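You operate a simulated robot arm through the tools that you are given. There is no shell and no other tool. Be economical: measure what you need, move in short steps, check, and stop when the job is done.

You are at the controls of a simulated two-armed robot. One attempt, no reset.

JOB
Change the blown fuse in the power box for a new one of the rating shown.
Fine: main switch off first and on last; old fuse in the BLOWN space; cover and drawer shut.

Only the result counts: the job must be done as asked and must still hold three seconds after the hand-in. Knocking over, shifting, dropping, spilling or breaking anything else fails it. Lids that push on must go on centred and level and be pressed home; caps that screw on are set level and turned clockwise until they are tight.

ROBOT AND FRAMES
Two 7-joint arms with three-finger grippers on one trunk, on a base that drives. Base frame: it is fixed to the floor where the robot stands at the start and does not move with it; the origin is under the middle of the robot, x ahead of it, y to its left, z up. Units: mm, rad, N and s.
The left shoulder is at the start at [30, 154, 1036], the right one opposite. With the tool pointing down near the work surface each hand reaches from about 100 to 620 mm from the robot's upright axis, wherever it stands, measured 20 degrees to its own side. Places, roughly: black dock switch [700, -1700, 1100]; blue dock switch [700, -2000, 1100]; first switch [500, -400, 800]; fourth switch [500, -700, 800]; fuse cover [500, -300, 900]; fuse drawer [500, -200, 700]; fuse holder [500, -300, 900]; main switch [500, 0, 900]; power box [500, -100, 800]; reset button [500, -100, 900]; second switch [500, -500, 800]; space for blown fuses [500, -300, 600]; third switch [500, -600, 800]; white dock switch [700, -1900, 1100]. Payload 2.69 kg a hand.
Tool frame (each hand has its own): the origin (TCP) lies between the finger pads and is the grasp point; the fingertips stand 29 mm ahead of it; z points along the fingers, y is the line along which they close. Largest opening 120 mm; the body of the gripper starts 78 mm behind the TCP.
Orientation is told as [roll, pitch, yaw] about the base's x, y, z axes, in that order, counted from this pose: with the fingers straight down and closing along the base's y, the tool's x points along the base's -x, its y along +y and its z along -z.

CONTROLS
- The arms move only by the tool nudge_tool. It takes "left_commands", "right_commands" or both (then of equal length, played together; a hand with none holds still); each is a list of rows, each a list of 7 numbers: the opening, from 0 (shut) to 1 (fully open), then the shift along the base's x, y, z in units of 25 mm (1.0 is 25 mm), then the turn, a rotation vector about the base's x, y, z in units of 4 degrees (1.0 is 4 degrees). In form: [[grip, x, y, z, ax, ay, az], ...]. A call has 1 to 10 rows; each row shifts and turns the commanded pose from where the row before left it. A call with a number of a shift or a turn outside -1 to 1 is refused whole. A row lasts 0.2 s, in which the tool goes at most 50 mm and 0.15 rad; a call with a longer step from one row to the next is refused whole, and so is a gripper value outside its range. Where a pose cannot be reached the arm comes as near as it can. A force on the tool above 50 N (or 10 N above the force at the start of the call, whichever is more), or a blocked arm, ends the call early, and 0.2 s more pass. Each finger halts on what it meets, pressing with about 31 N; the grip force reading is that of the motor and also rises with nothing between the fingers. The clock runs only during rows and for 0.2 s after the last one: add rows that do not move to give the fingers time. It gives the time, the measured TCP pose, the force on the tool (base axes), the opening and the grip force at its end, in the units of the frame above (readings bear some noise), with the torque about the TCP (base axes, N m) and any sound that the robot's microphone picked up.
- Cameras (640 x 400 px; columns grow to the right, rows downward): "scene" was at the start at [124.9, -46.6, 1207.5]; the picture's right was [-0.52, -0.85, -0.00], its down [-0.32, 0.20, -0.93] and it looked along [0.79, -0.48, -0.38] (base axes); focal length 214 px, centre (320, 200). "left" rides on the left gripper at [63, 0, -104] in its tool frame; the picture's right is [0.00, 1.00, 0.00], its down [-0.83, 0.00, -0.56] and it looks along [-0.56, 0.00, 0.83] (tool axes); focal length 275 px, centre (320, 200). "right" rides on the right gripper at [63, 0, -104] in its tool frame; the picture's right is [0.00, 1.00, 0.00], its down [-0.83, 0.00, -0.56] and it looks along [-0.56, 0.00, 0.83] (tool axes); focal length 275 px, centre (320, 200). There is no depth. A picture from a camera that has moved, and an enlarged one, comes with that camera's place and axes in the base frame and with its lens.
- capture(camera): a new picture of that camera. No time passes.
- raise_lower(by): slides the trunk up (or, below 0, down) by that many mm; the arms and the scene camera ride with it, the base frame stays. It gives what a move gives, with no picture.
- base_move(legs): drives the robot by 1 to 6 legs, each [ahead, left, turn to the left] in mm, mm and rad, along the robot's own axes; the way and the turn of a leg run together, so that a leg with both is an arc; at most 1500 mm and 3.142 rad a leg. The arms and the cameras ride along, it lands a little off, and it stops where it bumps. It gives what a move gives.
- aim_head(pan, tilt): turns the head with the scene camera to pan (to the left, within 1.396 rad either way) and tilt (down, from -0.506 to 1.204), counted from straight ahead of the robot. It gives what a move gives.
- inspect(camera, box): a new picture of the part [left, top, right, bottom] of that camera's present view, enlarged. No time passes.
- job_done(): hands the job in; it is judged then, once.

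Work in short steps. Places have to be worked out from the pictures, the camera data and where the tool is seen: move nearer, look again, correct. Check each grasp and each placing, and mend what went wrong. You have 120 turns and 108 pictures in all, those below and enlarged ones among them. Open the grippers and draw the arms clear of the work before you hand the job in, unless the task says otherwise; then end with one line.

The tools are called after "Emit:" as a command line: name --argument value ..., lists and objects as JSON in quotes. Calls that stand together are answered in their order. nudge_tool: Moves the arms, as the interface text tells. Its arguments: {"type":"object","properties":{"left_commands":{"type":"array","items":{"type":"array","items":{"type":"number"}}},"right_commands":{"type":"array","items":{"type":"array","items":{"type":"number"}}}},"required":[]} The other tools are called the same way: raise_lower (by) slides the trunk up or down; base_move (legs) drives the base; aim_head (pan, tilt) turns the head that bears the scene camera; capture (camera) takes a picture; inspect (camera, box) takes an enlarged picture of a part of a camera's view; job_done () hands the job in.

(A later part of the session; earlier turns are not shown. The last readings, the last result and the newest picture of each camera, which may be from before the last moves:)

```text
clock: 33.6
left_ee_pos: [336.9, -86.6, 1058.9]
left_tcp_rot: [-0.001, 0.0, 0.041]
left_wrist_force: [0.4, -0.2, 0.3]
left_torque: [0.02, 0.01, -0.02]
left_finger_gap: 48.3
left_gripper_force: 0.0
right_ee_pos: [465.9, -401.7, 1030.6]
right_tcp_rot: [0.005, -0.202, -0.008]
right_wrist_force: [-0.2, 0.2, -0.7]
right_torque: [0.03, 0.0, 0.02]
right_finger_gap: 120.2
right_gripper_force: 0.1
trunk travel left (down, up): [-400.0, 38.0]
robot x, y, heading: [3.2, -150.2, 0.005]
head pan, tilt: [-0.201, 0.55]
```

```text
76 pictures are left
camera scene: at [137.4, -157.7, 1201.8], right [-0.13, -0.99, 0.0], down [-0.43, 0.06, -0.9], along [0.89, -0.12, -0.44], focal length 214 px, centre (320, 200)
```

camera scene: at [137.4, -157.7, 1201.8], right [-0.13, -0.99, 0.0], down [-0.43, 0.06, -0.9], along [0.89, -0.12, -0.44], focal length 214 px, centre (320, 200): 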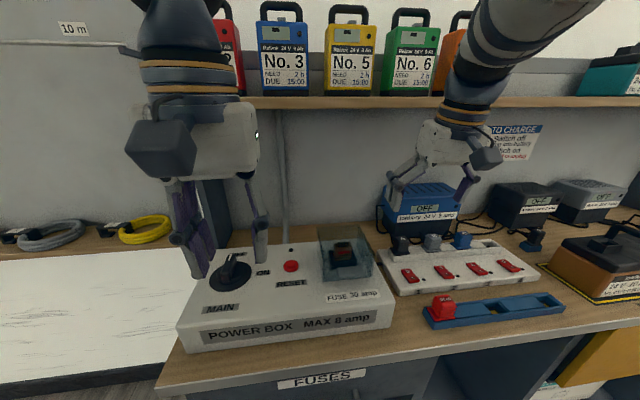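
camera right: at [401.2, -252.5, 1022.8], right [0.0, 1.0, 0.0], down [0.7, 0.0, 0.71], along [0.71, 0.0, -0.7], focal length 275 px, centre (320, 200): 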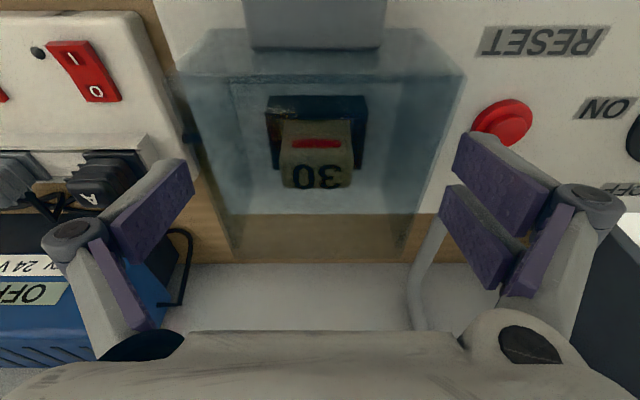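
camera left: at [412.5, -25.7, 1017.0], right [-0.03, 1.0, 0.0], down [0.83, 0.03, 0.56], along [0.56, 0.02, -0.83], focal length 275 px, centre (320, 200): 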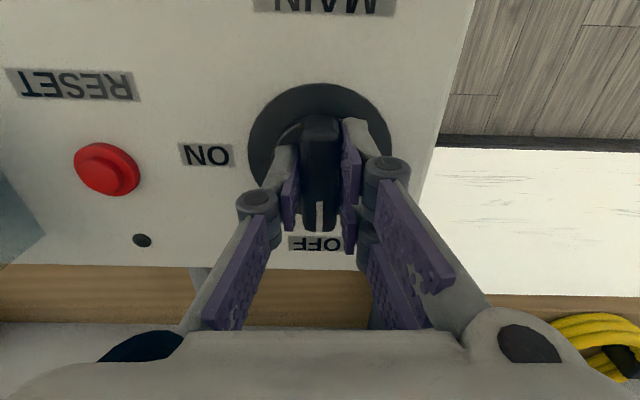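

View is good. I bring the right hand back in front of the cover with the fingers tilted forward about 28°, giving more turn range.

Emit:
nudge_tool --right_commands '[[1, -0.3, 0.8, 0, 0, 0, 0], [1, -0.4, 0.9, 0, 0, -1, 0], [1, -0.4, 0.9, 0, 0, -1, 0], [1, -0.3, 0.9, -0.3, 0, -1, 0], [1, 0, 0.9, -0.8, 0, -1, 0], [1, 0, 0.9, -0.8, 0, 0, 0], [1, 0, 0.62, -0.8, 0, 0, 0], [1, 0, 0, -0.5, 0, 0, 0], [1, 0, 0, 0, 0, 0, 0]]'

Emit:
capture --camera "right"

```text
clock: 35.6
left_ee_pos: [331.7, -84.6, 1062.6]
left_tcp_rot: [-0.004, -0.009, 0.039]
left_wrist_force: [0.2, 0.3, 0.2]
left_torque: [0.0, -0.02, -0.02]
left_finger_gap: 48.1
left_gripper_force: 0.0
right_ee_pos: [533.5, -290.0, 950.3]
right_tcp_rot: [0.012, -0.516, -0.016]
right_wrist_force: [-12.3, 9.5, 39.8]
right_torque: [2.56, 0.82, 0.69]
right_finger_gap: 121.3
right_gripper_force: 0.0
right hand out of reach, approached as far as the arm can: row 1, 2, 3, 4, 5
trunk travel left (down, up): [-400.0, 38.0]
robot x, y, heading: [2.5, -150.1, 0.005]
head pan, tilt: [-0.201, 0.55]
stopped in row 9 (right hand): the force on the tool passed its limit at 55 N (the readings are from after the stop); the commanded pose is now the measured one
```

```text
75 pictures are left
camera right: at [426.6, -289.3, 1008.2], right [0.0, 1.0, 0.01], down [0.45, -0.01, 0.89], along [0.89, 0.0, -0.45], focal length 275 px, centre (320, 200)
```

right: 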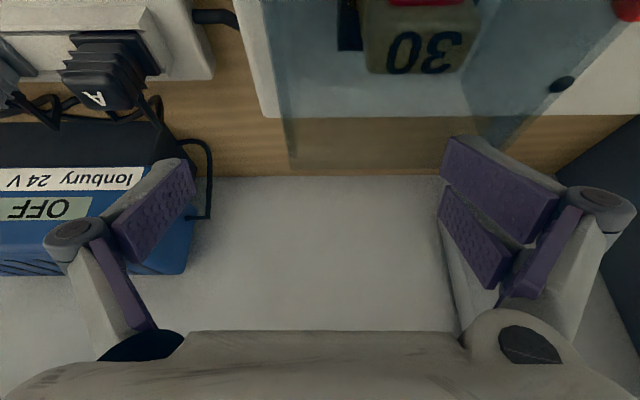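

The arm strayed to x 533 because those poses were out of reach, and touched the cover. I lift straight up first and check.

Emit:
nudge_tool --right_commands '[[1, 0, 0, 0.5, 0, 0, 0], [1, 0, 0, 0.8, 0, 0, 0], [1, -0.2, 0, 1, 0, 0, 0]]'

Emit:
capture --camera "scene"

```text
clock: 36.4
left_ee_pos: [338.3, -86.6, 1058.5]
left_tcp_rot: [-0.002, -0.001, 0.039]
left_wrist_force: [-1.2, 0.3, 0.7]
left_torque: [0.0, -0.02, 0.03]
left_finger_gap: 47.9
left_gripper_force: 0.1
right_ee_pos: [545.5, -294.6, 990.5]
right_tcp_rot: [0.021, -0.485, -0.025]
right_wrist_force: [-0.5, -0.8, -0.3]
right_torque: [0.0, 0.0, -0.01]
right_finger_gap: 120.0
right_gripper_force: 0.0
right hand out of reach, approached as far as the arm can: row 2, 3
trunk travel left (down, up): [-400.0, 38.0]
robot x, y, heading: [-2.5, -150.0, 0.009]
head pan, tilt: [-0.201, 0.55]
```

```text
74 pictures are left
camera scene: at [135.5, -169.7, 1203.6], right [-0.26, -0.97, 0.0], down [-0.4, 0.11, -0.91], along [0.88, -0.23, -0.42], focal length 214 px, centre (320, 200)
```

scene: 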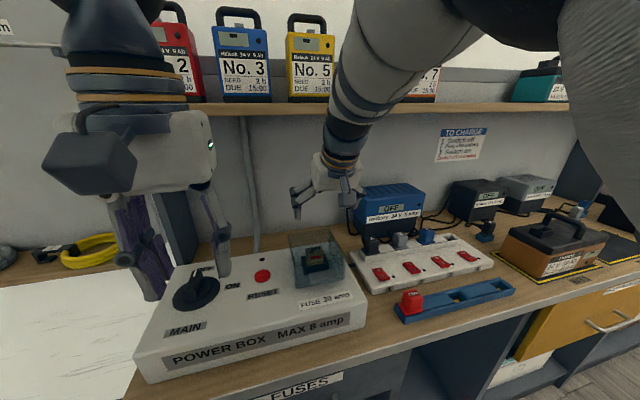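

The cover is undisturbed. Shifting right spoiled the right arm's reach, so I drive back left about 130 mm and will lift the lid with a lighter grip that lets it pivot between the pads.

Emit:
base_move --legs '[[0, 130, 0]]'

Emit:
nudge_tool --right_commands '[[1, 0, -0.5, 0, -0.2, 1, 0.3], [1, 0, -0.7, 0, 0, 1, 0], [1, 0, -0.7, 0, 0, 1, 0], [1, 0, -0.7, 0, 0, 1, 0]]'

Emit:
capture --camera "right"

```text
clock: 38.0
left_ee_pos: [336.7, 43.7, 1060.1]
left_tcp_rot: [-0.001, 0.0, 0.044]
left_wrist_force: [-0.1, 0.3, 0.1]
left_torque: [0.0, 0.02, -0.01]
left_finger_gap: 48.1
left_gripper_force: 0.1
right_ee_pos: [545.0, -162.2, 992.4]
right_tcp_rot: [0.016, -0.491, -0.017]
right_wrist_force: [-0.6, 0.1, -0.2]
right_torque: [-0.01, -0.03, -0.01]
right_finger_gap: 119.9
right_gripper_force: 0.1
trunk travel left (down, up): [-400.0, 38.0]
robot x, y, heading: [-0.0, -18.0, 0.006]
head pan, tilt: [-0.201, 0.55]
```

```text
clock: 39.0
left_ee_pos: [336.4, 43.4, 1059.2]
left_tcp_rot: [0.001, 0.0, 0.042]
left_wrist_force: [0.1, 0.3, 0.0]
left_torque: [0.01, 0.0, -0.04]
left_finger_gap: 48.0
left_gripper_force: 0.0
right_ee_pos: [543.7, -229.6, 992.9]
right_tcp_rot: [0.002, -0.214, 0.01]
right_wrist_force: [0.3, -1.1, 0.0]
right_torque: [0.0, 0.01, 0.0]
right_finger_gap: 120.2
right_gripper_force: 0.2
trunk travel left (down, up): [-400.0, 38.0]
robot x, y, heading: [-1.2, -17.2, 0.005]
head pan, tilt: [-0.201, 0.55]
```

```text
73 pictures are left
camera right: at [460.2, -230.8, 1079.9], right [-0.01, 1.0, 0.0], down [0.7, 0.01, 0.72], along [0.72, 0.01, -0.7], focal length 275 px, centre (320, 200)
```

right: 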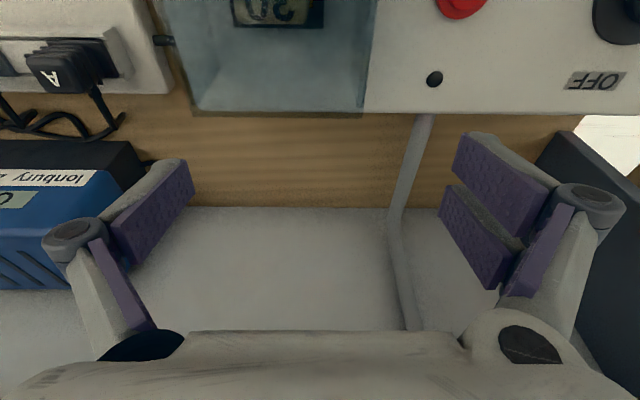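

Reachable again. I back to x≈435 above the front of the cover.

Emit:
nudge_tool --right_commands '[[1, -0.8, -0.2, 0, 0, 0, 0], [1, -0.9, -0.25, 0, 0, 0, 0], [1, -0.9, -0.25, 0, 0, 0, 0], [1, -0.9, -0.25, 0, 0, 0, -0.1], [1, -0.85, 0, 0, 0, 0, 0], [1, 0, 0, 0, 0, 0, 0]]'

Emit:
capture --camera "right"

```text
clock: 40.4
left_ee_pos: [336.3, 43.5, 1058.9]
left_tcp_rot: [-0.001, -0.002, 0.042]
left_wrist_force: [0.2, 0.4, 0.6]
left_torque: [0.01, 0.02, 0.01]
left_finger_gap: 48.1
left_gripper_force: 0.0
right_ee_pos: [453.2, -263.3, 987.4]
right_tcp_rot: [0.011, -0.213, 0.0]
right_wrist_force: [-0.3, 0.6, 0.3]
right_torque: [-0.04, 0.02, 0.0]
right_finger_gap: 120.0
right_gripper_force: 0.2
right hand out of reach, approached as far as the arm can: row 4, 5
trunk travel left (down, up): [-400.0, 38.0]
robot x, y, heading: [-1.1, -17.9, 0.007]
head pan, tilt: [-0.201, 0.55]
```

```text
72 pictures are left
camera right: at [369.4, -264.6, 1074.6], right [0.0, 1.0, 0.01], down [0.7, 0.0, 0.72], along [0.72, 0.01, -0.7], focal length 275 px, centre (320, 200)
```

right: 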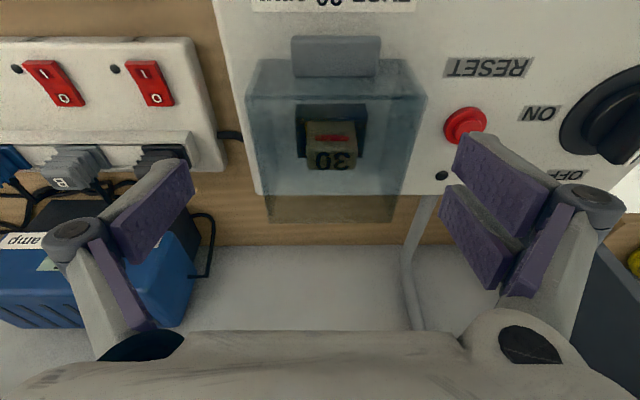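

Min-reach edge here; upright pitch reached further in before, so I straighten the tool and lower in front of the cover.

Emit:
nudge_tool --right_commands '[[1, 0, 0, 0, 0, 1, 0], [1, 0, 0, 0, 0, 1, 0], [1, 0, 0, 0, 0, 1, 0], [1, 0, 0, -0.7, 0, 0, 0], [1, 0, 0, 0, 0, 0, 0]]'

```text
clock: 41.6
left_ee_pos: [336.4, 44.9, 1059.4]
left_tcp_rot: [0.002, -0.002, 0.041]
left_wrist_force: [-0.1, -0.1, -0.7]
left_torque: [0.0, -0.03, -0.02]
left_finger_gap: 47.9
left_gripper_force: 0.1
right_ee_pos: [453.3, -261.0, 970.9]
right_tcp_rot: [0.003, -0.001, -0.001]
right_wrist_force: [-0.3, 0.1, 0.7]
right_torque: [-0.03, 0.04, -0.01]
right_finger_gap: 119.8
right_gripper_force: 0.0
trunk travel left (down, up): [-400.0, 38.0]
robot x, y, heading: [-3.1, -18.6, 0.005]
head pan, tilt: [-0.201, 0.55]
```

Now to (431,-253.5,904), then forward to straddle the cover.

Emit:
nudge_tool --right_commands '[[1, -0.45, 0.15, 0, 0, 0, 0], [1, -0.45, 0.15, 0, 0, 0, 0], [1, 0, 0, -0.7, 0, 0, 0], [1, 0, 0, -1, 0, 0, 0], [1, 0, 0, -1, 0, 0, 0], [1, 0, 0, 0, 0, 0, 0]]'

Emit:
capture --camera "right"

```text
clock: 43.0
left_ee_pos: [336.7, 43.7, 1058.6]
left_tcp_rot: [0.002, -0.002, 0.043]
left_wrist_force: [0.2, 0.2, 0.3]
left_torque: [0.04, 0.0, -0.01]
left_finger_gap: 48.2
left_gripper_force: 0.0
right_ee_pos: [431.8, -253.5, 901.9]
right_tcp_rot: [0.004, -0.004, 0.0]
right_wrist_force: [-0.1, -0.6, 0.6]
right_torque: [-0.01, 0.03, 0.01]
right_finger_gap: 119.8
right_gripper_force: 0.0
trunk travel left (down, up): [-400.0, 38.0]
robot x, y, heading: [2.6, -18.2, 0.008]
head pan, tilt: [-0.201, 0.55]
```

```text
71 pictures are left
camera right: at [367.6, -255.3, 1004.5], right [-0.01, 1.0, 0.0], down [0.83, 0.0, 0.56], along [0.56, 0.01, -0.83], focal length 275 px, centre (320, 200)
```

right: 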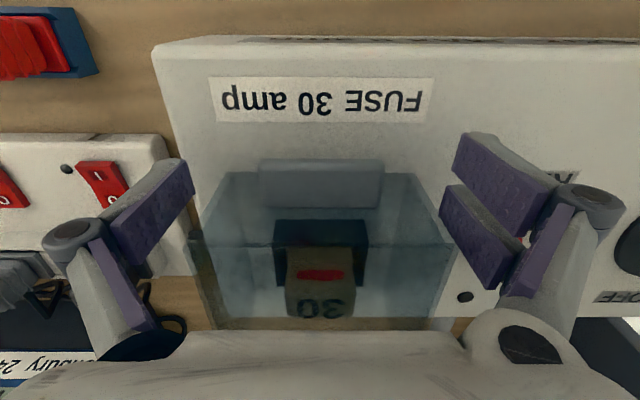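

Straddling well. I slide forward to x≈466 and tilt the fingers forward about 16°.

Emit:
nudge_tool --right_commands '[[1, 0.4, 0, 0, 0, 0, 0], [1, 0.5, 0, 0, 0, 0, 0], [1, 0.5, 0, 0, 0, -1, 0], [1, 0, 0, 0, 0, -1, 0], [1, 0, 0, 0, 0, -1, 0], [1, 0, 0, 0, 0, -1, 0], [1, 0, 0, 0, 0, 0, 0]]'

```text
clock: 44.6
left_ee_pos: [336.7, 44.1, 1058.8]
left_tcp_rot: [-0.002, -0.002, 0.043]
left_wrist_force: [-0.1, 0.4, 0.4]
left_torque: [0.0, 0.01, 0.0]
left_finger_gap: 48.0
left_gripper_force: 0.0
right_ee_pos: [466.5, -254.3, 902.6]
right_tcp_rot: [0.003, -0.283, 0.002]
right_wrist_force: [-0.4, -0.9, 0.9]
right_torque: [-0.02, -0.02, -0.02]
right_finger_gap: 120.1
right_gripper_force: 0.1
trunk travel left (down, up): [-400.0, 38.0]
robot x, y, heading: [2.3, -16.5, 0.009]
head pan, tilt: [-0.201, 0.55]
```

Reached; a bit more tilt while it works.

Emit:
nudge_tool --right_commands '[[1, 0, 0, 0, 0, -1, 0], [1, 0, 0, 0, 0, -1, 0], [1, 0, 0, 0, 0, -1, 0], [1, 0, 0, 0, 0, -1, 0], [1, 0, 0, 0, 0, 0, 0]]'

Emit:
capture --camera "right"

```text
clock: 45.8
left_ee_pos: [335.0, 43.4, 1059.2]
left_tcp_rot: [-0.001, 0.0, 0.042]
left_wrist_force: [-1.2, -1.1, -0.4]
left_torque: [0.0, -0.02, -0.01]
left_finger_gap: 48.1
left_gripper_force: 0.1
right_ee_pos: [466.0, -257.7, 902.2]
right_tcp_rot: [0.014, -0.559, -0.006]
right_wrist_force: [-0.4, 0.8, -0.2]
right_torque: [0.01, 0.01, -0.01]
right_finger_gap: 119.8
right_gripper_force: 0.1
trunk travel left (down, up): [-400.0, 38.0]
robot x, y, heading: [-1.4, -15.5, 0.006]
head pan, tilt: [-0.201, 0.55]
```

```text
70 pictures are left
camera right: at [356.4, -257.2, 954.7], right [0.0, 1.0, 0.01], down [0.41, -0.01, 0.91], along [0.91, 0.01, -0.41], focal length 275 px, centre (320, 200)
```

right: 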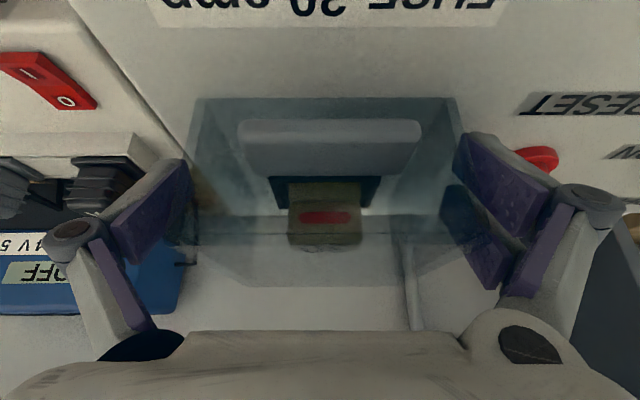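

Tilted -32° and still around the cover. I close with a moderate grip and lift along the arc, turning with the lid.

Emit:
nudge_tool --right_commands '[[0.8, 0, 0.13, 0, 0, 0, 0], [0.8, 0, 0, 0, 0, 0, 0], [0.8, 0, 0, 0, 0, 0, 0], [0.8, 0.095, 0, 0.235, 0, 1, 0], [0.8, 0.11, 0, 0.227, 0, 1, 0], [0.8, 0.126, 0, 0.22, 0, 1, 0], [0.8, 0.14, 0, 0.21, 0, 1, 0]]'

Emit:
inspect --camera "scene" --box '[240, 160, 440, 320]'

```text
clock: 47.4
left_ee_pos: [334.3, 42.1, 1060.9]
left_tcp_rot: [-0.001, -0.001, 0.044]
left_wrist_force: [-0.3, -1.2, 0.2]
left_torque: [0.01, -0.01, 0.0]
left_finger_gap: 47.9
left_gripper_force: 0.0
right_ee_pos: [476.6, -252.8, 926.1]
right_tcp_rot: [0.004, -0.284, 0.002]
right_wrist_force: [-15.2, -10.5, -2.9]
right_torque: [1.77, 0.82, 0.76]
right_finger_gap: 100.1
right_gripper_force: 45.1
trunk travel left (down, up): [-400.0, 38.0]
robot x, y, heading: [-0.9, -17.2, 0.004]
head pan, tilt: [-0.201, 0.55]
```

```text
2.50 times, centred on (340, 240) of scene
camera zoom: at [131.7, -10.7, 1187.5], right [0.07, -1.0, 0.0], down [-0.57, -0.04, -0.82], along [0.82, 0.06, -0.58], focal length 536 px, centre (270, 100)
```

zoom: 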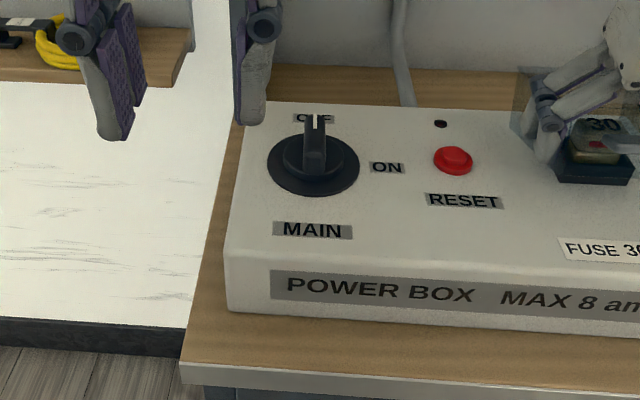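

Lid rising with modest forces. Continue along the arc.

Emit:
nudge_tool --right_commands '[[0.8, 0.13, 0, 0.22, 0, 1, 0], [0.8, 0.15, 0, 0.22, 0, 1, 0], [0.8, 0.17, 0, 0.2, 0, 1, 0], [0.8, 0.18, 0, 0.19, 0, 1, 0], [0.8, 0.2, 0, 0.18, 0, 1, 0], [0.8, 0.21, 0, 0.17, 0, 1, 0]]'

Emit:
capture --camera "scene"

```text
clock: 48.8
left_ee_pos: [337.1, 42.0, 1058.9]
left_tcp_rot: [0.0, 0.001, 0.043]
left_wrist_force: [0.4, 0.4, 0.8]
left_torque: [0.02, -0.02, 0.01]
left_finger_gap: 48.0
left_gripper_force: 0.2
right_ee_pos: [503.2, -252.5, 951.4]
right_tcp_rot: [0.006, 0.146, 0.003]
right_wrist_force: [-13.8, -12.8, -18.8]
right_torque: [1.81, 1.76, 0.44]
right_finger_gap: 100.8
right_gripper_force: 45.1
trunk travel left (down, up): [-400.0, 38.0]
robot x, y, heading: [-0.9, -18.8, 0.008]
head pan, tilt: [-0.201, 0.55]
```

```text
68 pictures are left
camera scene: at [133.7, -35.5, 1192.5], right [-0.19, -0.98, 0.0], down [-0.51, 0.1, -0.85], along [0.84, -0.16, -0.52], focal length 214 px, centre (320, 200)
```

scene: 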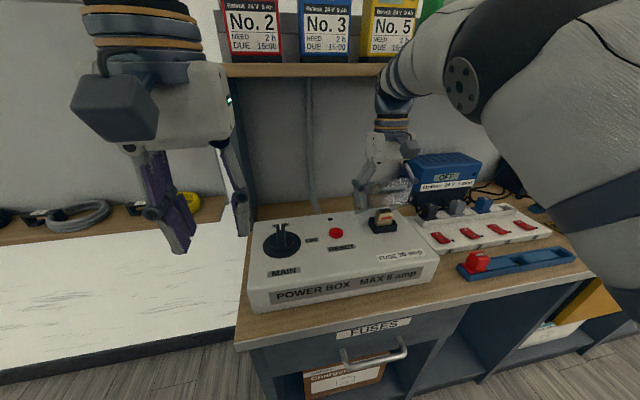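

About 45° open with the fuse clear below. I continue with less tool turn.

Emit:
nudge_tool --right_commands '[[0.82, 0.22, 0, 0.15, 0, 0.8, 0], [0.82, 0.24, 0, 0.13, 0, 0.6, 0], [0.82, 0.25, 0, 0.11, 0, 0.4, 0], [0.82, 0.26, 0, 0.1, 0, 0.2, 0], [0.82, 0.27, 0, 0.07, 0, 0, 0]]'

Emit:
inspect --camera "scene" --box '[300, 60, 500, 260]'

```text
clock: 50.0
left_ee_pos: [330.1, 37.3, 1061.9]
left_tcp_rot: [0.004, -0.008, 0.04]
left_wrist_force: [-0.3, 0.4, 0.5]
left_torque: [0.01, 0.01, -0.02]
left_finger_gap: 47.9
left_gripper_force: 0.0
right_ee_pos: [506.3, -252.8, 961.3]
right_tcp_rot: [0.011, 0.278, -0.003]
right_wrist_force: [0.1, 0.0, -0.3]
right_torque: [0.01, 0.01, -0.03]
right_finger_gap: 98.8
right_gripper_force: 0.6
right hand out of reach, approached as far as the arm can: row 4, 5
trunk travel left (down, up): [-400.0, 38.0]
robot x, y, heading: [-4.2, -15.7, 0.003]
head pan, tilt: [-0.201, 0.55]
```

```text
2.00 times, centred on (400, 160) of scene
camera zoom: at [126.0, -39.5, 1193.6], right [-0.2, -0.98, -0.01], down [-0.51, 0.11, -0.86], along [0.84, -0.16, -0.52], focal length 429 px, centre (160, 280)
```

zoom: 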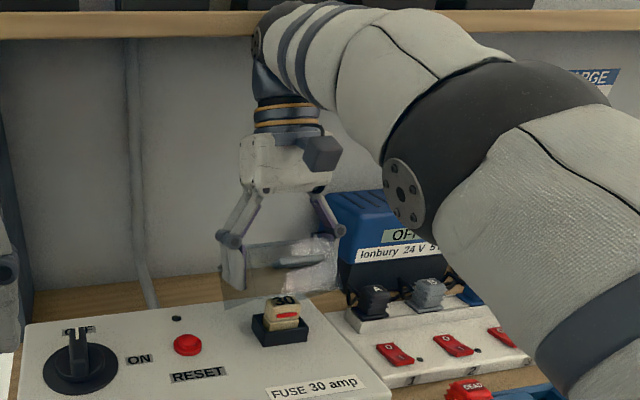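

The grip lost its bite (fingers at their set gap) while the lid is still well up; I squeeze again at once.

Emit:
nudge_tool --right_commands '[[0.6, 0, 0, 0, 0, 0, 0], [0.6, 0, 0, 0, 0, 0, 0]]'

Emit:
inspect --camera "scene" --box '[300, 60, 500, 260]'

Emit:
capture --camera "right"

```text
clock: 50.6
left_ee_pos: [330.1, 37.5, 1062.2]
left_tcp_rot: [0.006, -0.009, 0.04]
left_wrist_force: [-0.1, 0.5, 0.0]
left_torque: [0.0, 0.03, 0.0]
left_finger_gap: 47.9
left_gripper_force: 0.1
right_ee_pos: [506.9, -253.1, 960.6]
right_tcp_rot: [0.009, 0.278, 0.0]
right_wrist_force: [-7.2, -10.0, -19.6]
right_torque: [0.86, 1.28, -0.47]
right_finger_gap: 97.7
right_gripper_force: 44.7
trunk travel left (down, up): [-400.0, 38.0]
robot x, y, heading: [-3.4, -19.4, 0.003]
head pan, tilt: [-0.201, 0.55]
```

```text
2.00 times, centred on (400, 160) of scene
camera zoom: at [125.8, -39.6, 1193.7], right [-0.19, -0.98, -0.01], down [-0.51, 0.11, -0.86], along [0.84, -0.16, -0.52], focal length 429 px, centre (160, 280)
```

zoom: 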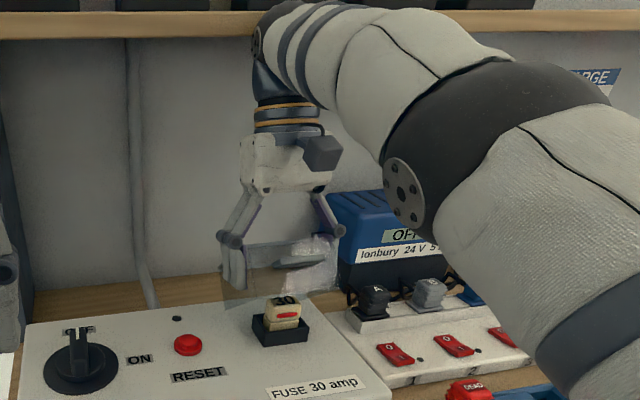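

```text
65 pictures are left
camera right: at [473.7, -255.0, 1077.5], right [0.0, 1.0, 0.01], down [0.95, 0.0, 0.31], along [0.31, 0.01, -0.95], focal length 275 px, centre (320, 200)
```

right: 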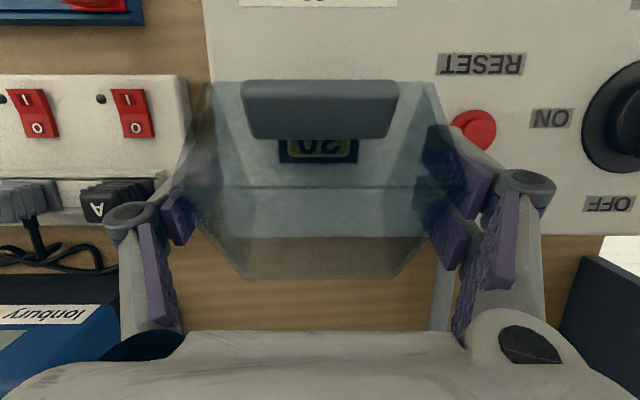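

Regripped at about 48°. Holding position, I turn the tool back so the pads slip round on the lid.

Emit:
nudge_tool --right_commands '[[0.78, 0, 0, 0, 0, -1, 0], [0.78, 0, 0, 0, 0, -1, 0], [0.78, 0, 0, 0, 0, -1, 0], [0.78, 0, 0, 0, 0, -1, 0]]'

Emit:
capture --camera "right"

```text
clock: 51.6
left_ee_pos: [335.8, 39.0, 1060.5]
left_tcp_rot: [0.004, -0.001, 0.043]
left_wrist_force: [-0.1, 0.9, -0.1]
left_torque: [0.04, 0.0, 0.03]
left_finger_gap: 47.9
left_gripper_force: 0.0
right_ee_pos: [512.8, -253.8, 960.7]
right_tcp_rot: [-0.002, 0.001, 0.002]
right_wrist_force: [-13.0, -37.8, -16.2]
right_torque: [0.87, 1.52, -0.01]
right_finger_gap: 97.5
right_gripper_force: 44.6
trunk travel left (down, up): [-400.0, 38.0]
robot x, y, heading: [0.8, -18.2, 0.001]
head pan, tilt: [-0.201, 0.55]
```

```text
64 pictures are left
camera right: at [449.2, -254.1, 1063.2], right [-0.01, 1.0, 0.0], down [0.83, 0.01, 0.56], along [0.56, 0.0, -0.83], focal length 275 px, centre (320, 200)
```

right: 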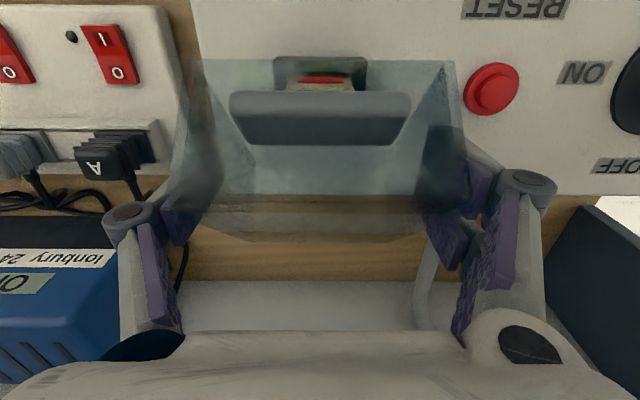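

Slip works. I turn back further to about -20°, relieving the side force, then lift with turning again.

Emit:
nudge_tool --right_commands '[[0.78, 0, -0.08, 0, 0, -1, 0], [0.78, 0, -0.04, 0, 0, -1, 0], [0.78, 0, 0, 0, 0, -1, 0], [0.78, 0, 0, 0, 0, -1, 0], [0.78, 0, 0, 0, 0, -1, 0]]'

Emit:
inspect --camera "scene" --box '[300, 60, 500, 260]'

```text
clock: 52.8
left_ee_pos: [336.7, 40.3, 1059.0]
left_tcp_rot: [0.005, -0.002, 0.04]
left_wrist_force: [-0.2, 0.4, -0.2]
left_torque: [-0.02, 0.02, 0.03]
left_finger_gap: 48.0
left_gripper_force: 0.1
right_ee_pos: [513.1, -253.1, 960.0]
right_tcp_rot: [0.006, -0.349, 0.0]
right_wrist_force: [-11.1, -28.8, -20.8]
right_torque: [0.95, 1.6, 0.51]
right_finger_gap: 98.5
right_gripper_force: 45.2
trunk travel left (down, up): [-400.0, 38.0]
robot x, y, heading: [1.2, -17.4, 0.002]
head pan, tilt: [-0.201, 0.55]
```

```text
2.00 times, centred on (400, 160) of scene
camera zoom: at [133.8, -37.2, 1192.7], right [-0.19, -0.98, 0.0], down [-0.51, 0.1, -0.85], along [0.84, -0.16, -0.52], focal length 429 px, centre (160, 280)
```

zoom: 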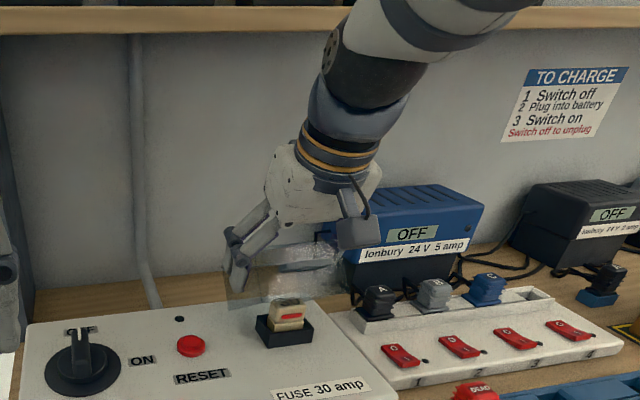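

Tool now tilted -20° with the lid held. I drive it on, turning with the lid.

Emit:
nudge_tool --right_commands '[[0.75, 0.26, -0.06, 0.13, 0, 1, 0], [0.75, 0.265, -0.04, 0.11, 0, 1, 0], [0.75, 0.27, 0, 0.09, 0, 1, 0], [0.75, 0.275, 0, 0.07, 0, 1, 0], [0.75, 0.28, 0, 0.05, 0, 1, 0]]'

Emit:
inspect --camera "scene" --box '[300, 60, 500, 260]'

```text
clock: 54.0
left_ee_pos: [337.2, 40.4, 1059.8]
left_tcp_rot: [0.001, 0.001, 0.042]
left_wrist_force: [0.4, -0.5, 0.0]
left_torque: [-0.01, -0.01, -0.01]
left_finger_gap: 47.7
left_gripper_force: 0.0
right_ee_pos: [546.0, -254.4, 967.3]
right_tcp_rot: [0.008, 0.011, 0.001]
right_wrist_force: [-17.3, -11.2, -41.9]
right_torque: [1.61, 1.47, 0.63]
right_finger_gap: 98.2
right_gripper_force: 45.4
trunk travel left (down, up): [-400.0, 38.0]
robot x, y, heading: [-1.3, -16.2, 0.006]
head pan, tilt: [-0.201, 0.55]
```

```text
2.00 times, centred on (400, 160) of scene
camera zoom: at [134.7, -35.7, 1192.3], right [-0.19, -0.98, 0.0], down [-0.51, 0.1, -0.85], along [0.84, -0.16, -0.52], focal length 429 px, centre (160, 280)
```

zoom: 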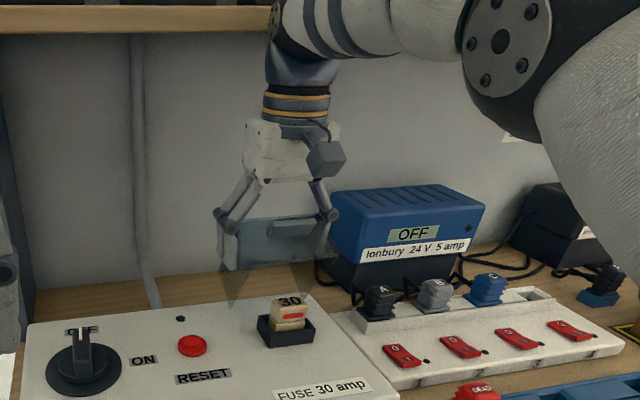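

About 65° open. I relieve the downward pull and slip the tool back again, also keeping the wrist away from the shelf.

Emit:
nudge_tool --right_commands '[[0.75, 0, -0.03, -0.1, 0, -1, 0], [0.75, 0, -0.03, -0.05, 0, -1, 0], [0.75, 0, 0, 0, 0, -1, 0], [0.75, 0, 0, 0, 0, -1, 0], [0.75, 0, 0, 0, 0, -1, 0], [0.75, 0, 0, 0, 0, -1, 0]]'

Emit:
capture --camera "right"

```text
clock: 55.4
left_ee_pos: [335.4, 41.8, 1058.5]
left_tcp_rot: [0.001, -0.003, 0.04]
left_wrist_force: [1.6, -0.1, -0.1]
left_torque: [0.01, -0.05, 0.02]
left_finger_gap: 48.0
left_gripper_force: 0.1
right_ee_pos: [544.8, -253.3, 968.6]
right_tcp_rot: [0.004, -0.417, 0.002]
right_wrist_force: [-16.8, -1.9, -18.5]
right_torque: [0.09, 1.52, -0.32]
right_finger_gap: 99.6
right_gripper_force: 45.3
trunk travel left (down, up): [-400.0, 38.0]
robot x, y, heading: [1.4, -19.0, 0.006]
head pan, tilt: [-0.201, 0.55]
```

```text
61 pictures are left
camera right: at [444.7, -255.1, 1036.6], right [-0.01, 1.0, 0.0], down [0.54, 0.0, 0.84], along [0.84, 0.01, -0.54], focal length 275 px, centre (320, 200)
```

right: 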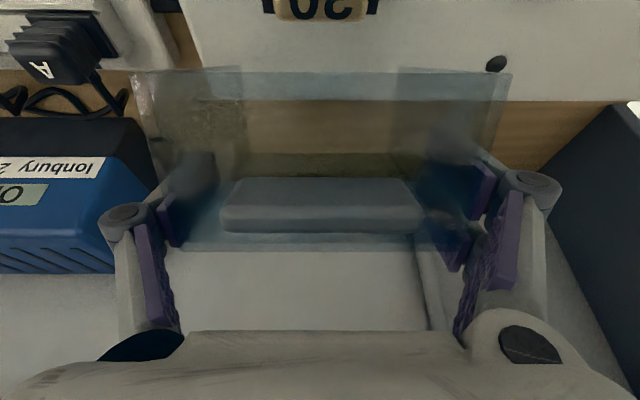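

I carry the lid on toward and past vertical with half the tool turn.

Emit:
nudge_tool --right_commands '[[0.75, 0.26, 0, 0.02, 0, 0.7, 0], [0.75, 0.27, 0, 0, 0, 0.7, 0], [0.75, 0.27, 0, -0.02, 0, 0.6, 0], [0.75, 0.27, 0, -0.03, 0, 0.5, 0], [0.75, 0.27, 0, -0.05, 0, 0.5, 0]]'

Emit:
inspect --camera "scene" --box '[300, 60, 500, 260]'

Emit:
capture --camera "right"

```text
clock: 56.6
left_ee_pos: [336.0, 42.7, 1059.6]
left_tcp_rot: [0.001, -0.002, 0.039]
left_wrist_force: [0.2, 1.1, 0.1]
left_torque: [-0.01, 0.01, -0.02]
left_finger_gap: 48.0
left_gripper_force: 0.1
right_ee_pos: [579.6, -253.7, 965.5]
right_tcp_rot: [0.006, -0.2, -0.001]
right_wrist_force: [-23.3, -2.1, -23.3]
right_torque: [-0.01, 1.19, -0.06]
right_finger_gap: 99.6
right_gripper_force: 45.1
trunk travel left (down, up): [-400.0, 38.0]
robot x, y, heading: [1.4, -20.1, 0.008]
head pan, tilt: [-0.201, 0.55]
```

```text
2.00 times, centred on (400, 160) of scene
camera zoom: at [132.7, -34.0, 1192.8], right [-0.19, -0.98, 0.0], down [-0.51, 0.1, -0.85], along [0.84, -0.17, -0.52], focal length 429 px, centre (160, 280)
```

zoom: 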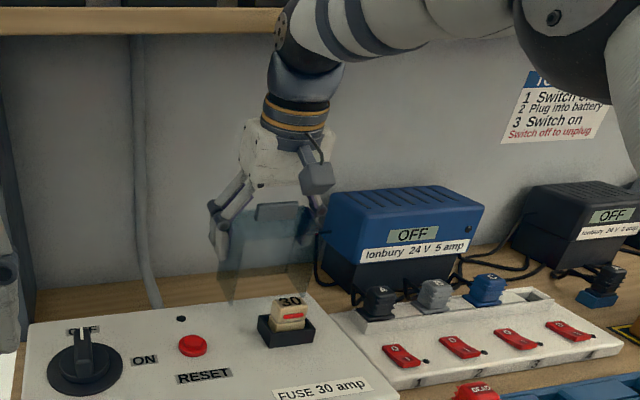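

```text
59 pictures are left
camera right: at [495.4, -255.1, 1052.3], right [-0.01, 1.0, 0.0], down [0.7, 0.0, 0.71], along [0.71, 0.01, -0.7], focal length 275 px, centre (320, 200)
```

right: 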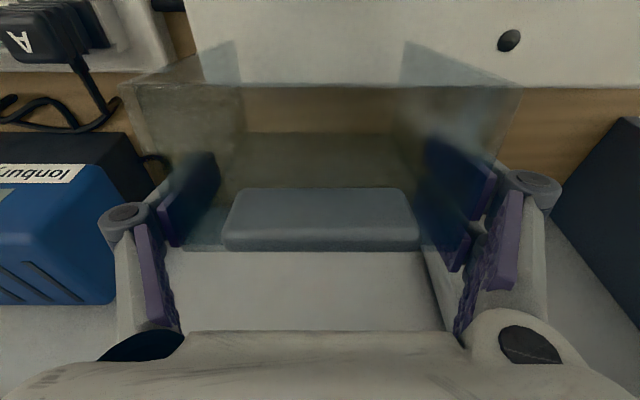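

Near 85°. I push on past vertical, keeping the wrist back.

Emit:
nudge_tool --right_commands '[[0.75, 0.26, 0, -0.06, 0, -0.3, 0], [0.75, 0.26, 0, -0.08, 0, -0.5, 0], [0.75, 0.26, 0, -0.1, 0, -0.5, 0], [0.75, 0.25, 0, -0.11, 0, -0.5, 0], [0.75, 0.25, 0, -0.12, 0, -0.5, 0]]'

Emit:
inspect --camera "scene" --box '[300, 60, 500, 260]'

```text
clock: 57.8
left_ee_pos: [333.7, 43.4, 1060.3]
left_tcp_rot: [0.0, -0.003, 0.042]
left_wrist_force: [-0.1, -0.3, 0.2]
left_torque: [0.0, 0.02, -0.01]
left_finger_gap: 48.0
left_gripper_force: 0.1
right_ee_pos: [611.2, -253.9, 956.8]
right_tcp_rot: [0.004, -0.371, 0.002]
right_wrist_force: [-19.7, -1.9, -4.1]
right_torque: [0.15, 1.34, 0.04]
right_finger_gap: 99.3
right_gripper_force: 44.6
trunk travel left (down, up): [-400.0, 38.0]
robot x, y, heading: [-1.0, -21.4, 0.007]
head pan, tilt: [-0.201, 0.55]
```

```text
2.00 times, centred on (400, 160) of scene
camera zoom: at [131.8, -33.6, 1193.3], right [-0.19, -0.98, 0.0], down [-0.51, 0.1, -0.85], along [0.84, -0.17, -0.52], focal length 429 px, centre (160, 280)
```

zoom: 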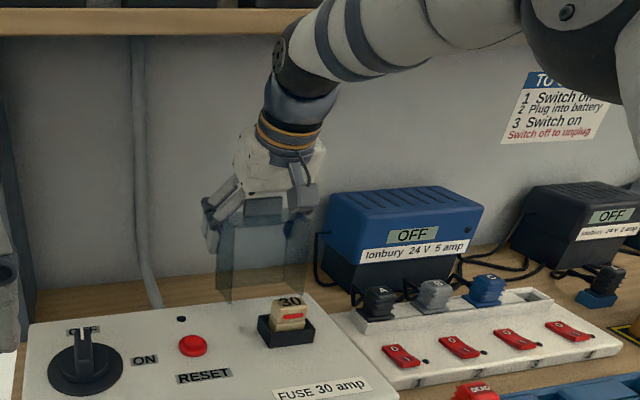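

Lid is at roughly 100°, leaning back. I open the fingers and see whether it stays.

Emit:
nudge_tool --right_commands '[[0.88, 0, 0, 0, 0, 0, 0], [1, 0, 0, 0, 0, 0, 0], [1, 0, 0, 0, 0, 0, 0], [1, 0, 0, 0, 0, 0, 0], [1, 0, 0, 0, 0, 0, 0], [1, 0, 0, 0, 0, 0, 0]]'

Emit:
inspect --camera "scene" --box '[300, 60, 500, 260]'

```text
clock: 59.2
left_ee_pos: [336.1, 43.2, 1059.4]
left_tcp_rot: [0.001, -0.003, 0.04]
left_wrist_force: [-0.4, 0.1, -0.9]
left_torque: [0.0, -0.03, 0.0]
left_finger_gap: 48.0
left_gripper_force: 0.0
right_ee_pos: [613.6, -253.9, 955.0]
right_tcp_rot: [0.003, -0.371, 0.002]
right_wrist_force: [0.2, -1.1, -0.3]
right_torque: [-0.01, 0.02, -0.01]
right_finger_gap: 120.0
right_gripper_force: 0.0
trunk travel left (down, up): [-400.0, 38.0]
robot x, y, heading: [-2.5, -16.4, 0.005]
head pan, tilt: [-0.201, 0.55]
```

```text
2.00 times, centred on (400, 160) of scene
camera zoom: at [133.5, -33.1, 1192.9], right [-0.19, -0.98, 0.0], down [-0.51, 0.1, -0.85], along [0.84, -0.17, -0.52], focal length 429 px, centre (160, 280)
```

zoom: 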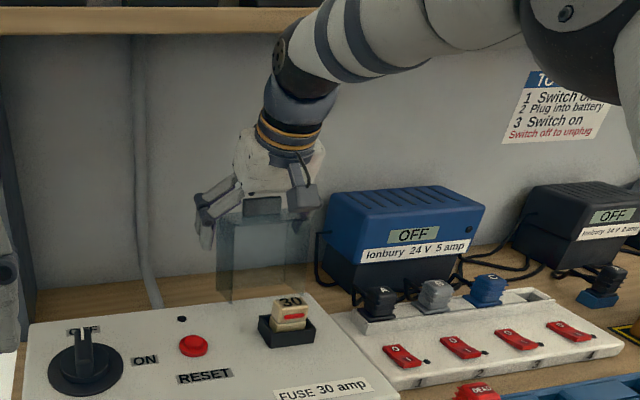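

It stays open. I draw the right hand straight back toward the robot, out from around the lid.

Emit:
nudge_tool --right_commands '[[1, -0.6, 0, 0.1, 0, 0, 0], [1, -0.9, 0, 0.1, 0, 0, 0], [1, -0.9, 0, 0.1, 0, 0.5, 0], [1, -0.9, 0, 0.1, 0, 1, 0], [1, -0.7, 0, 0.1, 0, 1, 0], [1, -0.3, 0, 0, 0, 1, 0], [1, 0, 0, 0, 0, 1, 0]]'

Emit:
capture --camera "scene"

Emit:
capture --camera "right"

```text
clock: 60.8
left_ee_pos: [336.4, 43.7, 1059.0]
left_tcp_rot: [0.0, 0.002, 0.043]
left_wrist_force: [-0.7, 0.2, 0.3]
left_torque: [0.0, -0.02, -0.02]
left_finger_gap: 47.9
left_gripper_force: 0.0
right_ee_pos: [505.9, -254.4, 967.7]
right_tcp_rot: [0.002, -0.058, 0.003]
right_wrist_force: [0.7, -0.5, 0.2]
right_torque: [0.01, -0.02, -0.02]
right_finger_gap: 120.0
right_gripper_force: 0.1
trunk travel left (down, up): [-400.0, 38.0]
robot x, y, heading: [-3.5, -18.0, 0.006]
head pan, tilt: [-0.201, 0.55]
```

```text
56 pictures are left
camera scene: at [133.8, -33.2, 1192.8], right [-0.19, -0.98, 0.0], down [-0.51, 0.1, -0.85], along [0.84, -0.17, -0.52], focal length 214 px, centre (320, 200)
```

scene: 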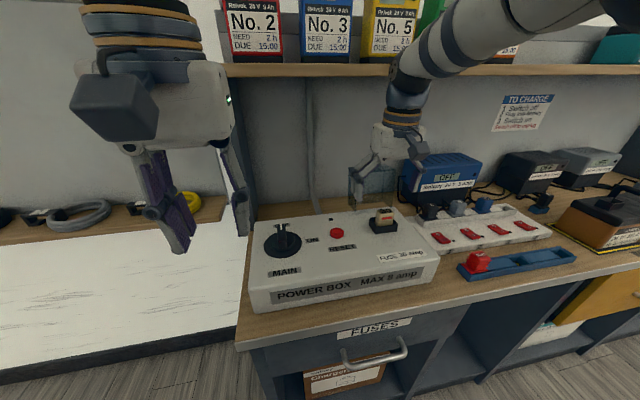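

```text
55 pictures are left
camera right: at [436.7, -254.8, 1067.1], right [-0.01, 1.0, 0.0], down [0.8, 0.0, 0.6], along [0.6, 0.01, -0.8], focal length 275 px, centre (320, 200)
```

right: 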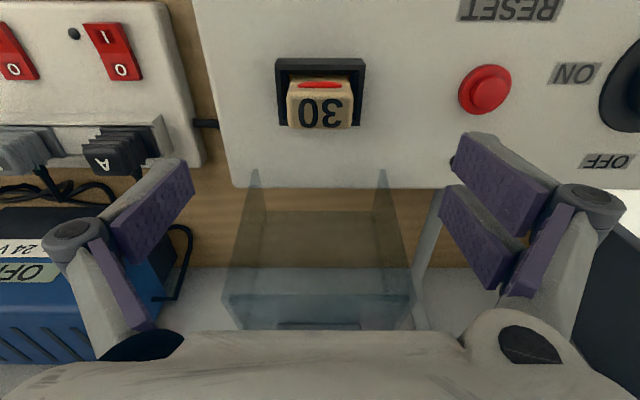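

The lid holds open. I enlarge the fuse to plan the grasp.

Emit:
inspect --camera "right" --box '[240, 40, 400, 140]'

Emit:
inspect --camera "scene" --box '[340, 190, 420, 250]'

```text
4.00 times, centred on (320, 90) of right
camera zoom: at [436.7, -254.8, 1067.1], right [-0.01, 1.0, 0.0], down [0.8, 0.0, 0.6], along [0.6, 0.01, -0.8], focal length 1101 px, centre (320, 640)
```

zoom: 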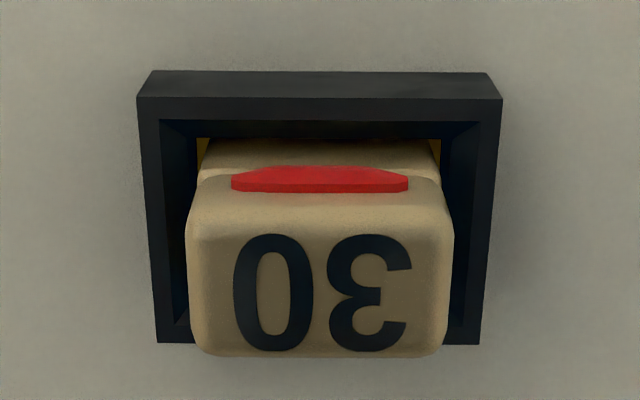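

```text
6.67 times, centred on (380, 220) of scene
camera zoom: at [133.8, -33.2, 1192.8], right [-0.19, -0.98, 0.0], down [-0.51, 0.1, -0.85], along [0.84, -0.17, -0.52], focal length 1430 px, centre (-80, 67)
```

zoom: 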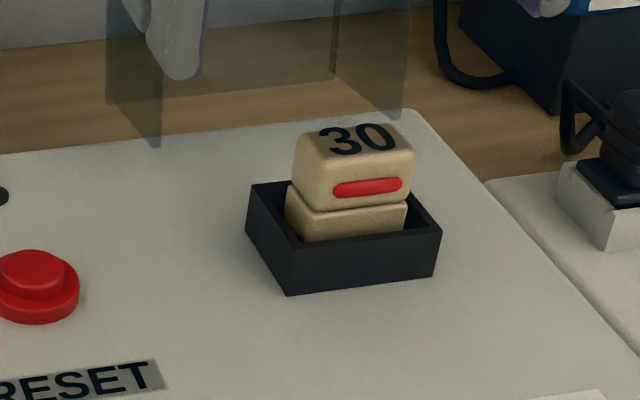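

The fuse top is near (489,-255), z 905–920, about 35 wide in y. I move over it upright, half open, and look.

Emit:
nudge_tool --right_commands '[[0.7, -0.35, 0, -0.3, 0, 0.8, 0], [0.6, -0.35, 0, -0.5, 0, 0, 0], [0.6, 0, 0, -0.5, 0, 0, 0], [0.6, 0, 0, 0, 0, 0, 0]]'

Emit:
capture --camera "right"

Emit:
inspect --camera "scene" --box '[320, 150, 440, 250]'

```text
clock: 61.8
left_ee_pos: [335.9, 43.5, 1059.9]
left_tcp_rot: [0.001, -0.002, 0.043]
left_wrist_force: [-0.7, 0.0, 0.0]
left_torque: [0.0, 0.0, 0.0]
left_finger_gap: 48.1
left_gripper_force: 0.0
right_ee_pos: [489.1, -252.4, 936.0]
right_tcp_rot: [0.004, -0.003, 0.001]
right_wrist_force: [-0.3, -0.6, -0.4]
right_torque: [0.01, -0.01, 0.01]
right_finger_gap: 72.0
right_gripper_force: 0.1
trunk travel left (down, up): [-400.0, 38.0]
robot x, y, heading: [2.7, -21.4, 0.002]
head pan, tilt: [-0.201, 0.55]
```

```text
52 pictures are left
camera right: at [424.6, -254.7, 1038.4], right [-0.01, 1.0, 0.0], down [0.83, 0.0, 0.56], along [0.56, 0.01, -0.83], focal length 275 px, centre (320, 200)
```

right: 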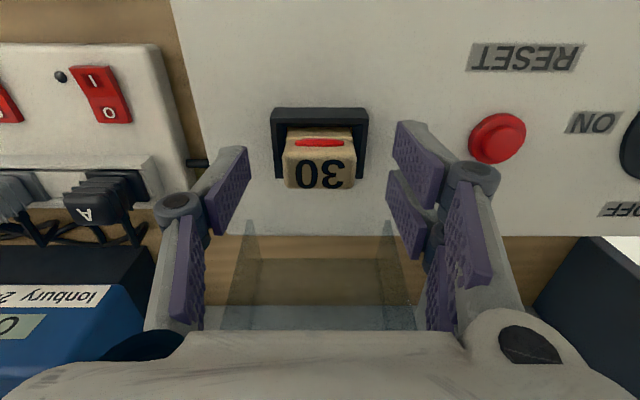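

```text
4.00 times, centred on (380, 200) of scene
camera zoom: at [133.3, -33.1, 1193.0], right [-0.19, -0.98, 0.0], down [-0.51, 0.1, -0.85], along [0.84, -0.17, -0.52], focal length 858 px, centre (80, 200)
```

zoom: 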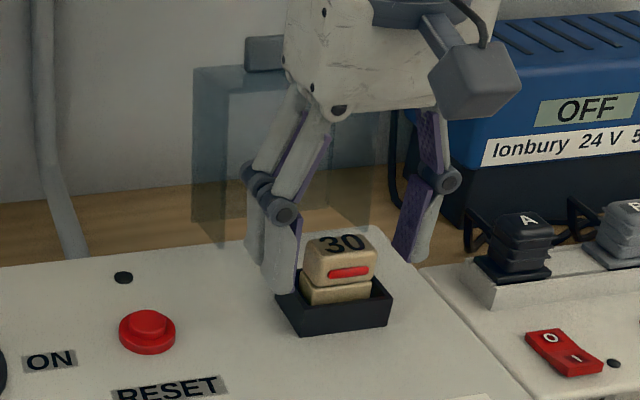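

Two views agree: fuse top z≈920 at (489,-254), holder rim ≈889. I lower to TCP 923 and close on the fuse.

Emit:
nudge_tool --right_commands '[[0.5, 0, -0.04, -0.26, 0, 0, 0], [0.45, 0, 0, -0.24, 0, 0, 0], [0.2, 0, 0, 0, 0, 0, 0], [0.2, 0, 0, 0, 0, 0, 0], [0.2, 0, 0, 0, 0, 0, 0]]'

Emit:
inspect --camera "right" --box '[200, 80, 460, 260]'

```text
clock: 63.0
left_ee_pos: [335.9, 43.4, 1061.0]
left_tcp_rot: [0.002, -0.001, 0.044]
left_wrist_force: [-0.9, -1.2, -0.2]
left_torque: [-0.01, -0.01, 0.01]
left_finger_gap: 47.9
left_gripper_force: 0.1
right_ee_pos: [488.5, -255.7, 923.8]
right_tcp_rot: [0.004, -0.006, 0.0]
right_wrist_force: [0.0, -1.1, 3.7]
right_torque: [-0.16, 0.02, 0.0]
right_finger_gap: 35.4
right_gripper_force: 30.5
trunk travel left (down, up): [-400.0, 38.0]
robot x, y, heading: [3.5, -19.4, 0.01]
head pan, tilt: [-0.201, 0.55]
```

```text
2.22 times, centred on (330, 170) of right
camera zoom: at [424.5, -255.9, 1025.9], right [-0.01, 1.0, 0.0], down [0.83, 0.0, 0.56], along [0.56, 0.01, -0.83], focal length 612 px, centre (298, 267)
```

zoom: 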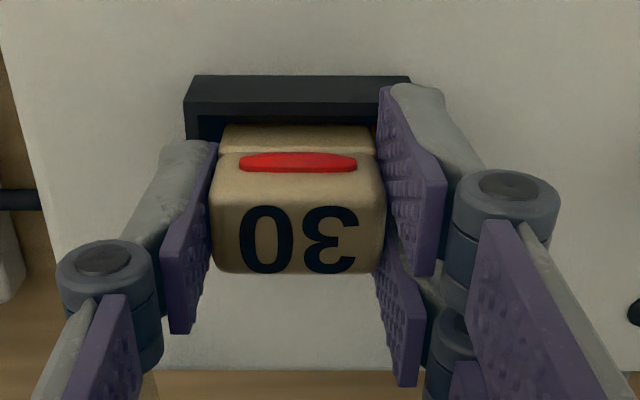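

Gripped at 35.4 mm; the seated pose is TCP (488.5,-255.7,923.8). I pull straight up.

Emit:
nudge_tool --right_commands '[[0.2, 0, 0, 0.2, 0, 0, 0], [0.2, 0, 0, 0.2, 0, 0, 0], [0.2, 0, 0, 0.3, 0, 0, 0], [0.2, 0, 0, 0.5, 0, 0, 0], [0.2, 0, 0, 0.5, 0, 0, 0], [0.2, 0, 0, 0.3, 0, 0, 0]]'

Emit:
capture --camera "right"

```text
clock: 64.4
left_ee_pos: [335.9, 43.5, 1059.1]
left_tcp_rot: [0.0, -0.001, 0.041]
left_wrist_force: [-0.4, -0.4, -1.0]
left_torque: [-0.03, -0.03, -0.02]
left_finger_gap: 47.8
left_gripper_force: 0.0
right_ee_pos: [488.5, -255.3, 972.9]
right_tcp_rot: [0.003, -0.001, 0.001]
right_wrist_force: [0.5, -0.4, -0.6]
right_torque: [-0.04, -0.01, 0.02]
right_finger_gap: 35.4
right_gripper_force: 31.0
trunk travel left (down, up): [-400.0, 38.0]
robot x, y, heading: [-2.9, -16.2, 0.006]
head pan, tilt: [-0.201, 0.55]
```

```text
49 pictures are left
camera right: at [424.7, -255.4, 1075.6], right [-0.01, 1.0, 0.0], down [0.83, 0.0, 0.56], along [0.56, 0.01, -0.83], focal length 275 px, centre (320, 200)
```

right: 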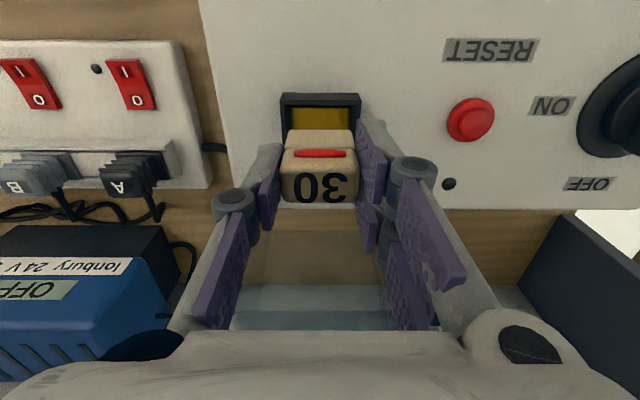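

The fuse is out cleanly. Now I drive back 400 mm and right 200 mm to get at the drawer, holding the fuse.

Emit:
base_move --legs '[[-400, 0, 0], [0, -200, 0]]'

Emit:
aim_head --pan 0.0 --tilt 0.6

Emit:
capture --camera "scene"

```text
clock: 68.7
left_ee_pos: [-64.8, -156.2, 1059.4]
left_tcp_rot: [0.0, -0.001, 0.041]
left_wrist_force: [-0.9, 0.5, -0.1]
left_torque: [0.02, 0.02, -0.03]
left_finger_gap: 48.1
left_gripper_force: 0.1
right_ee_pos: [88.6, -455.1, 973.9]
right_tcp_rot: [0.004, -0.004, 0.001]
right_wrist_force: [-0.4, 0.4, -0.1]
right_torque: [-0.01, -0.01, -0.04]
right_finger_gap: 35.0
right_gripper_force: 31.0
trunk travel left (down, up): [-400.0, 38.0]
robot x, y, heading: [-403.9, -216.1, 0.003]
head pan, tilt: [-0.201, 0.55]
```

```text
clock: 69.4
left_ee_pos: [-65.5, -157.2, 1059.3]
left_tcp_rot: [-0.002, 0.0, 0.04]
left_wrist_force: [-0.1, -0.1, -0.1]
left_torque: [0.03, 0.01, -0.02]
left_finger_gap: 47.8
left_gripper_force: 0.0
right_ee_pos: [88.5, -455.1, 972.4]
right_tcp_rot: [0.003, -0.004, 0.001]
right_wrist_force: [0.7, 0.6, -0.8]
right_torque: [0.0, -0.02, 0.0]
right_finger_gap: 35.1
right_gripper_force: 30.9
trunk travel left (down, up): [-400.0, 38.0]
robot x, y, heading: [-398.7, -218.2, 0.002]
head pan, tilt: [0.0, 0.6]
```

```text
48 pictures are left
camera scene: at [-266.9, -215.4, 1188.4], right [0.0, -1.0, 0.0], down [-0.56, 0.0, -0.83], along [0.83, 0.0, -0.56], focal length 214 px, centre (320, 200)
```

scene: 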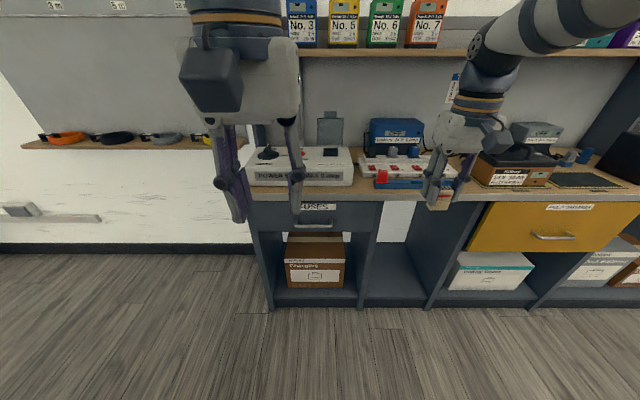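

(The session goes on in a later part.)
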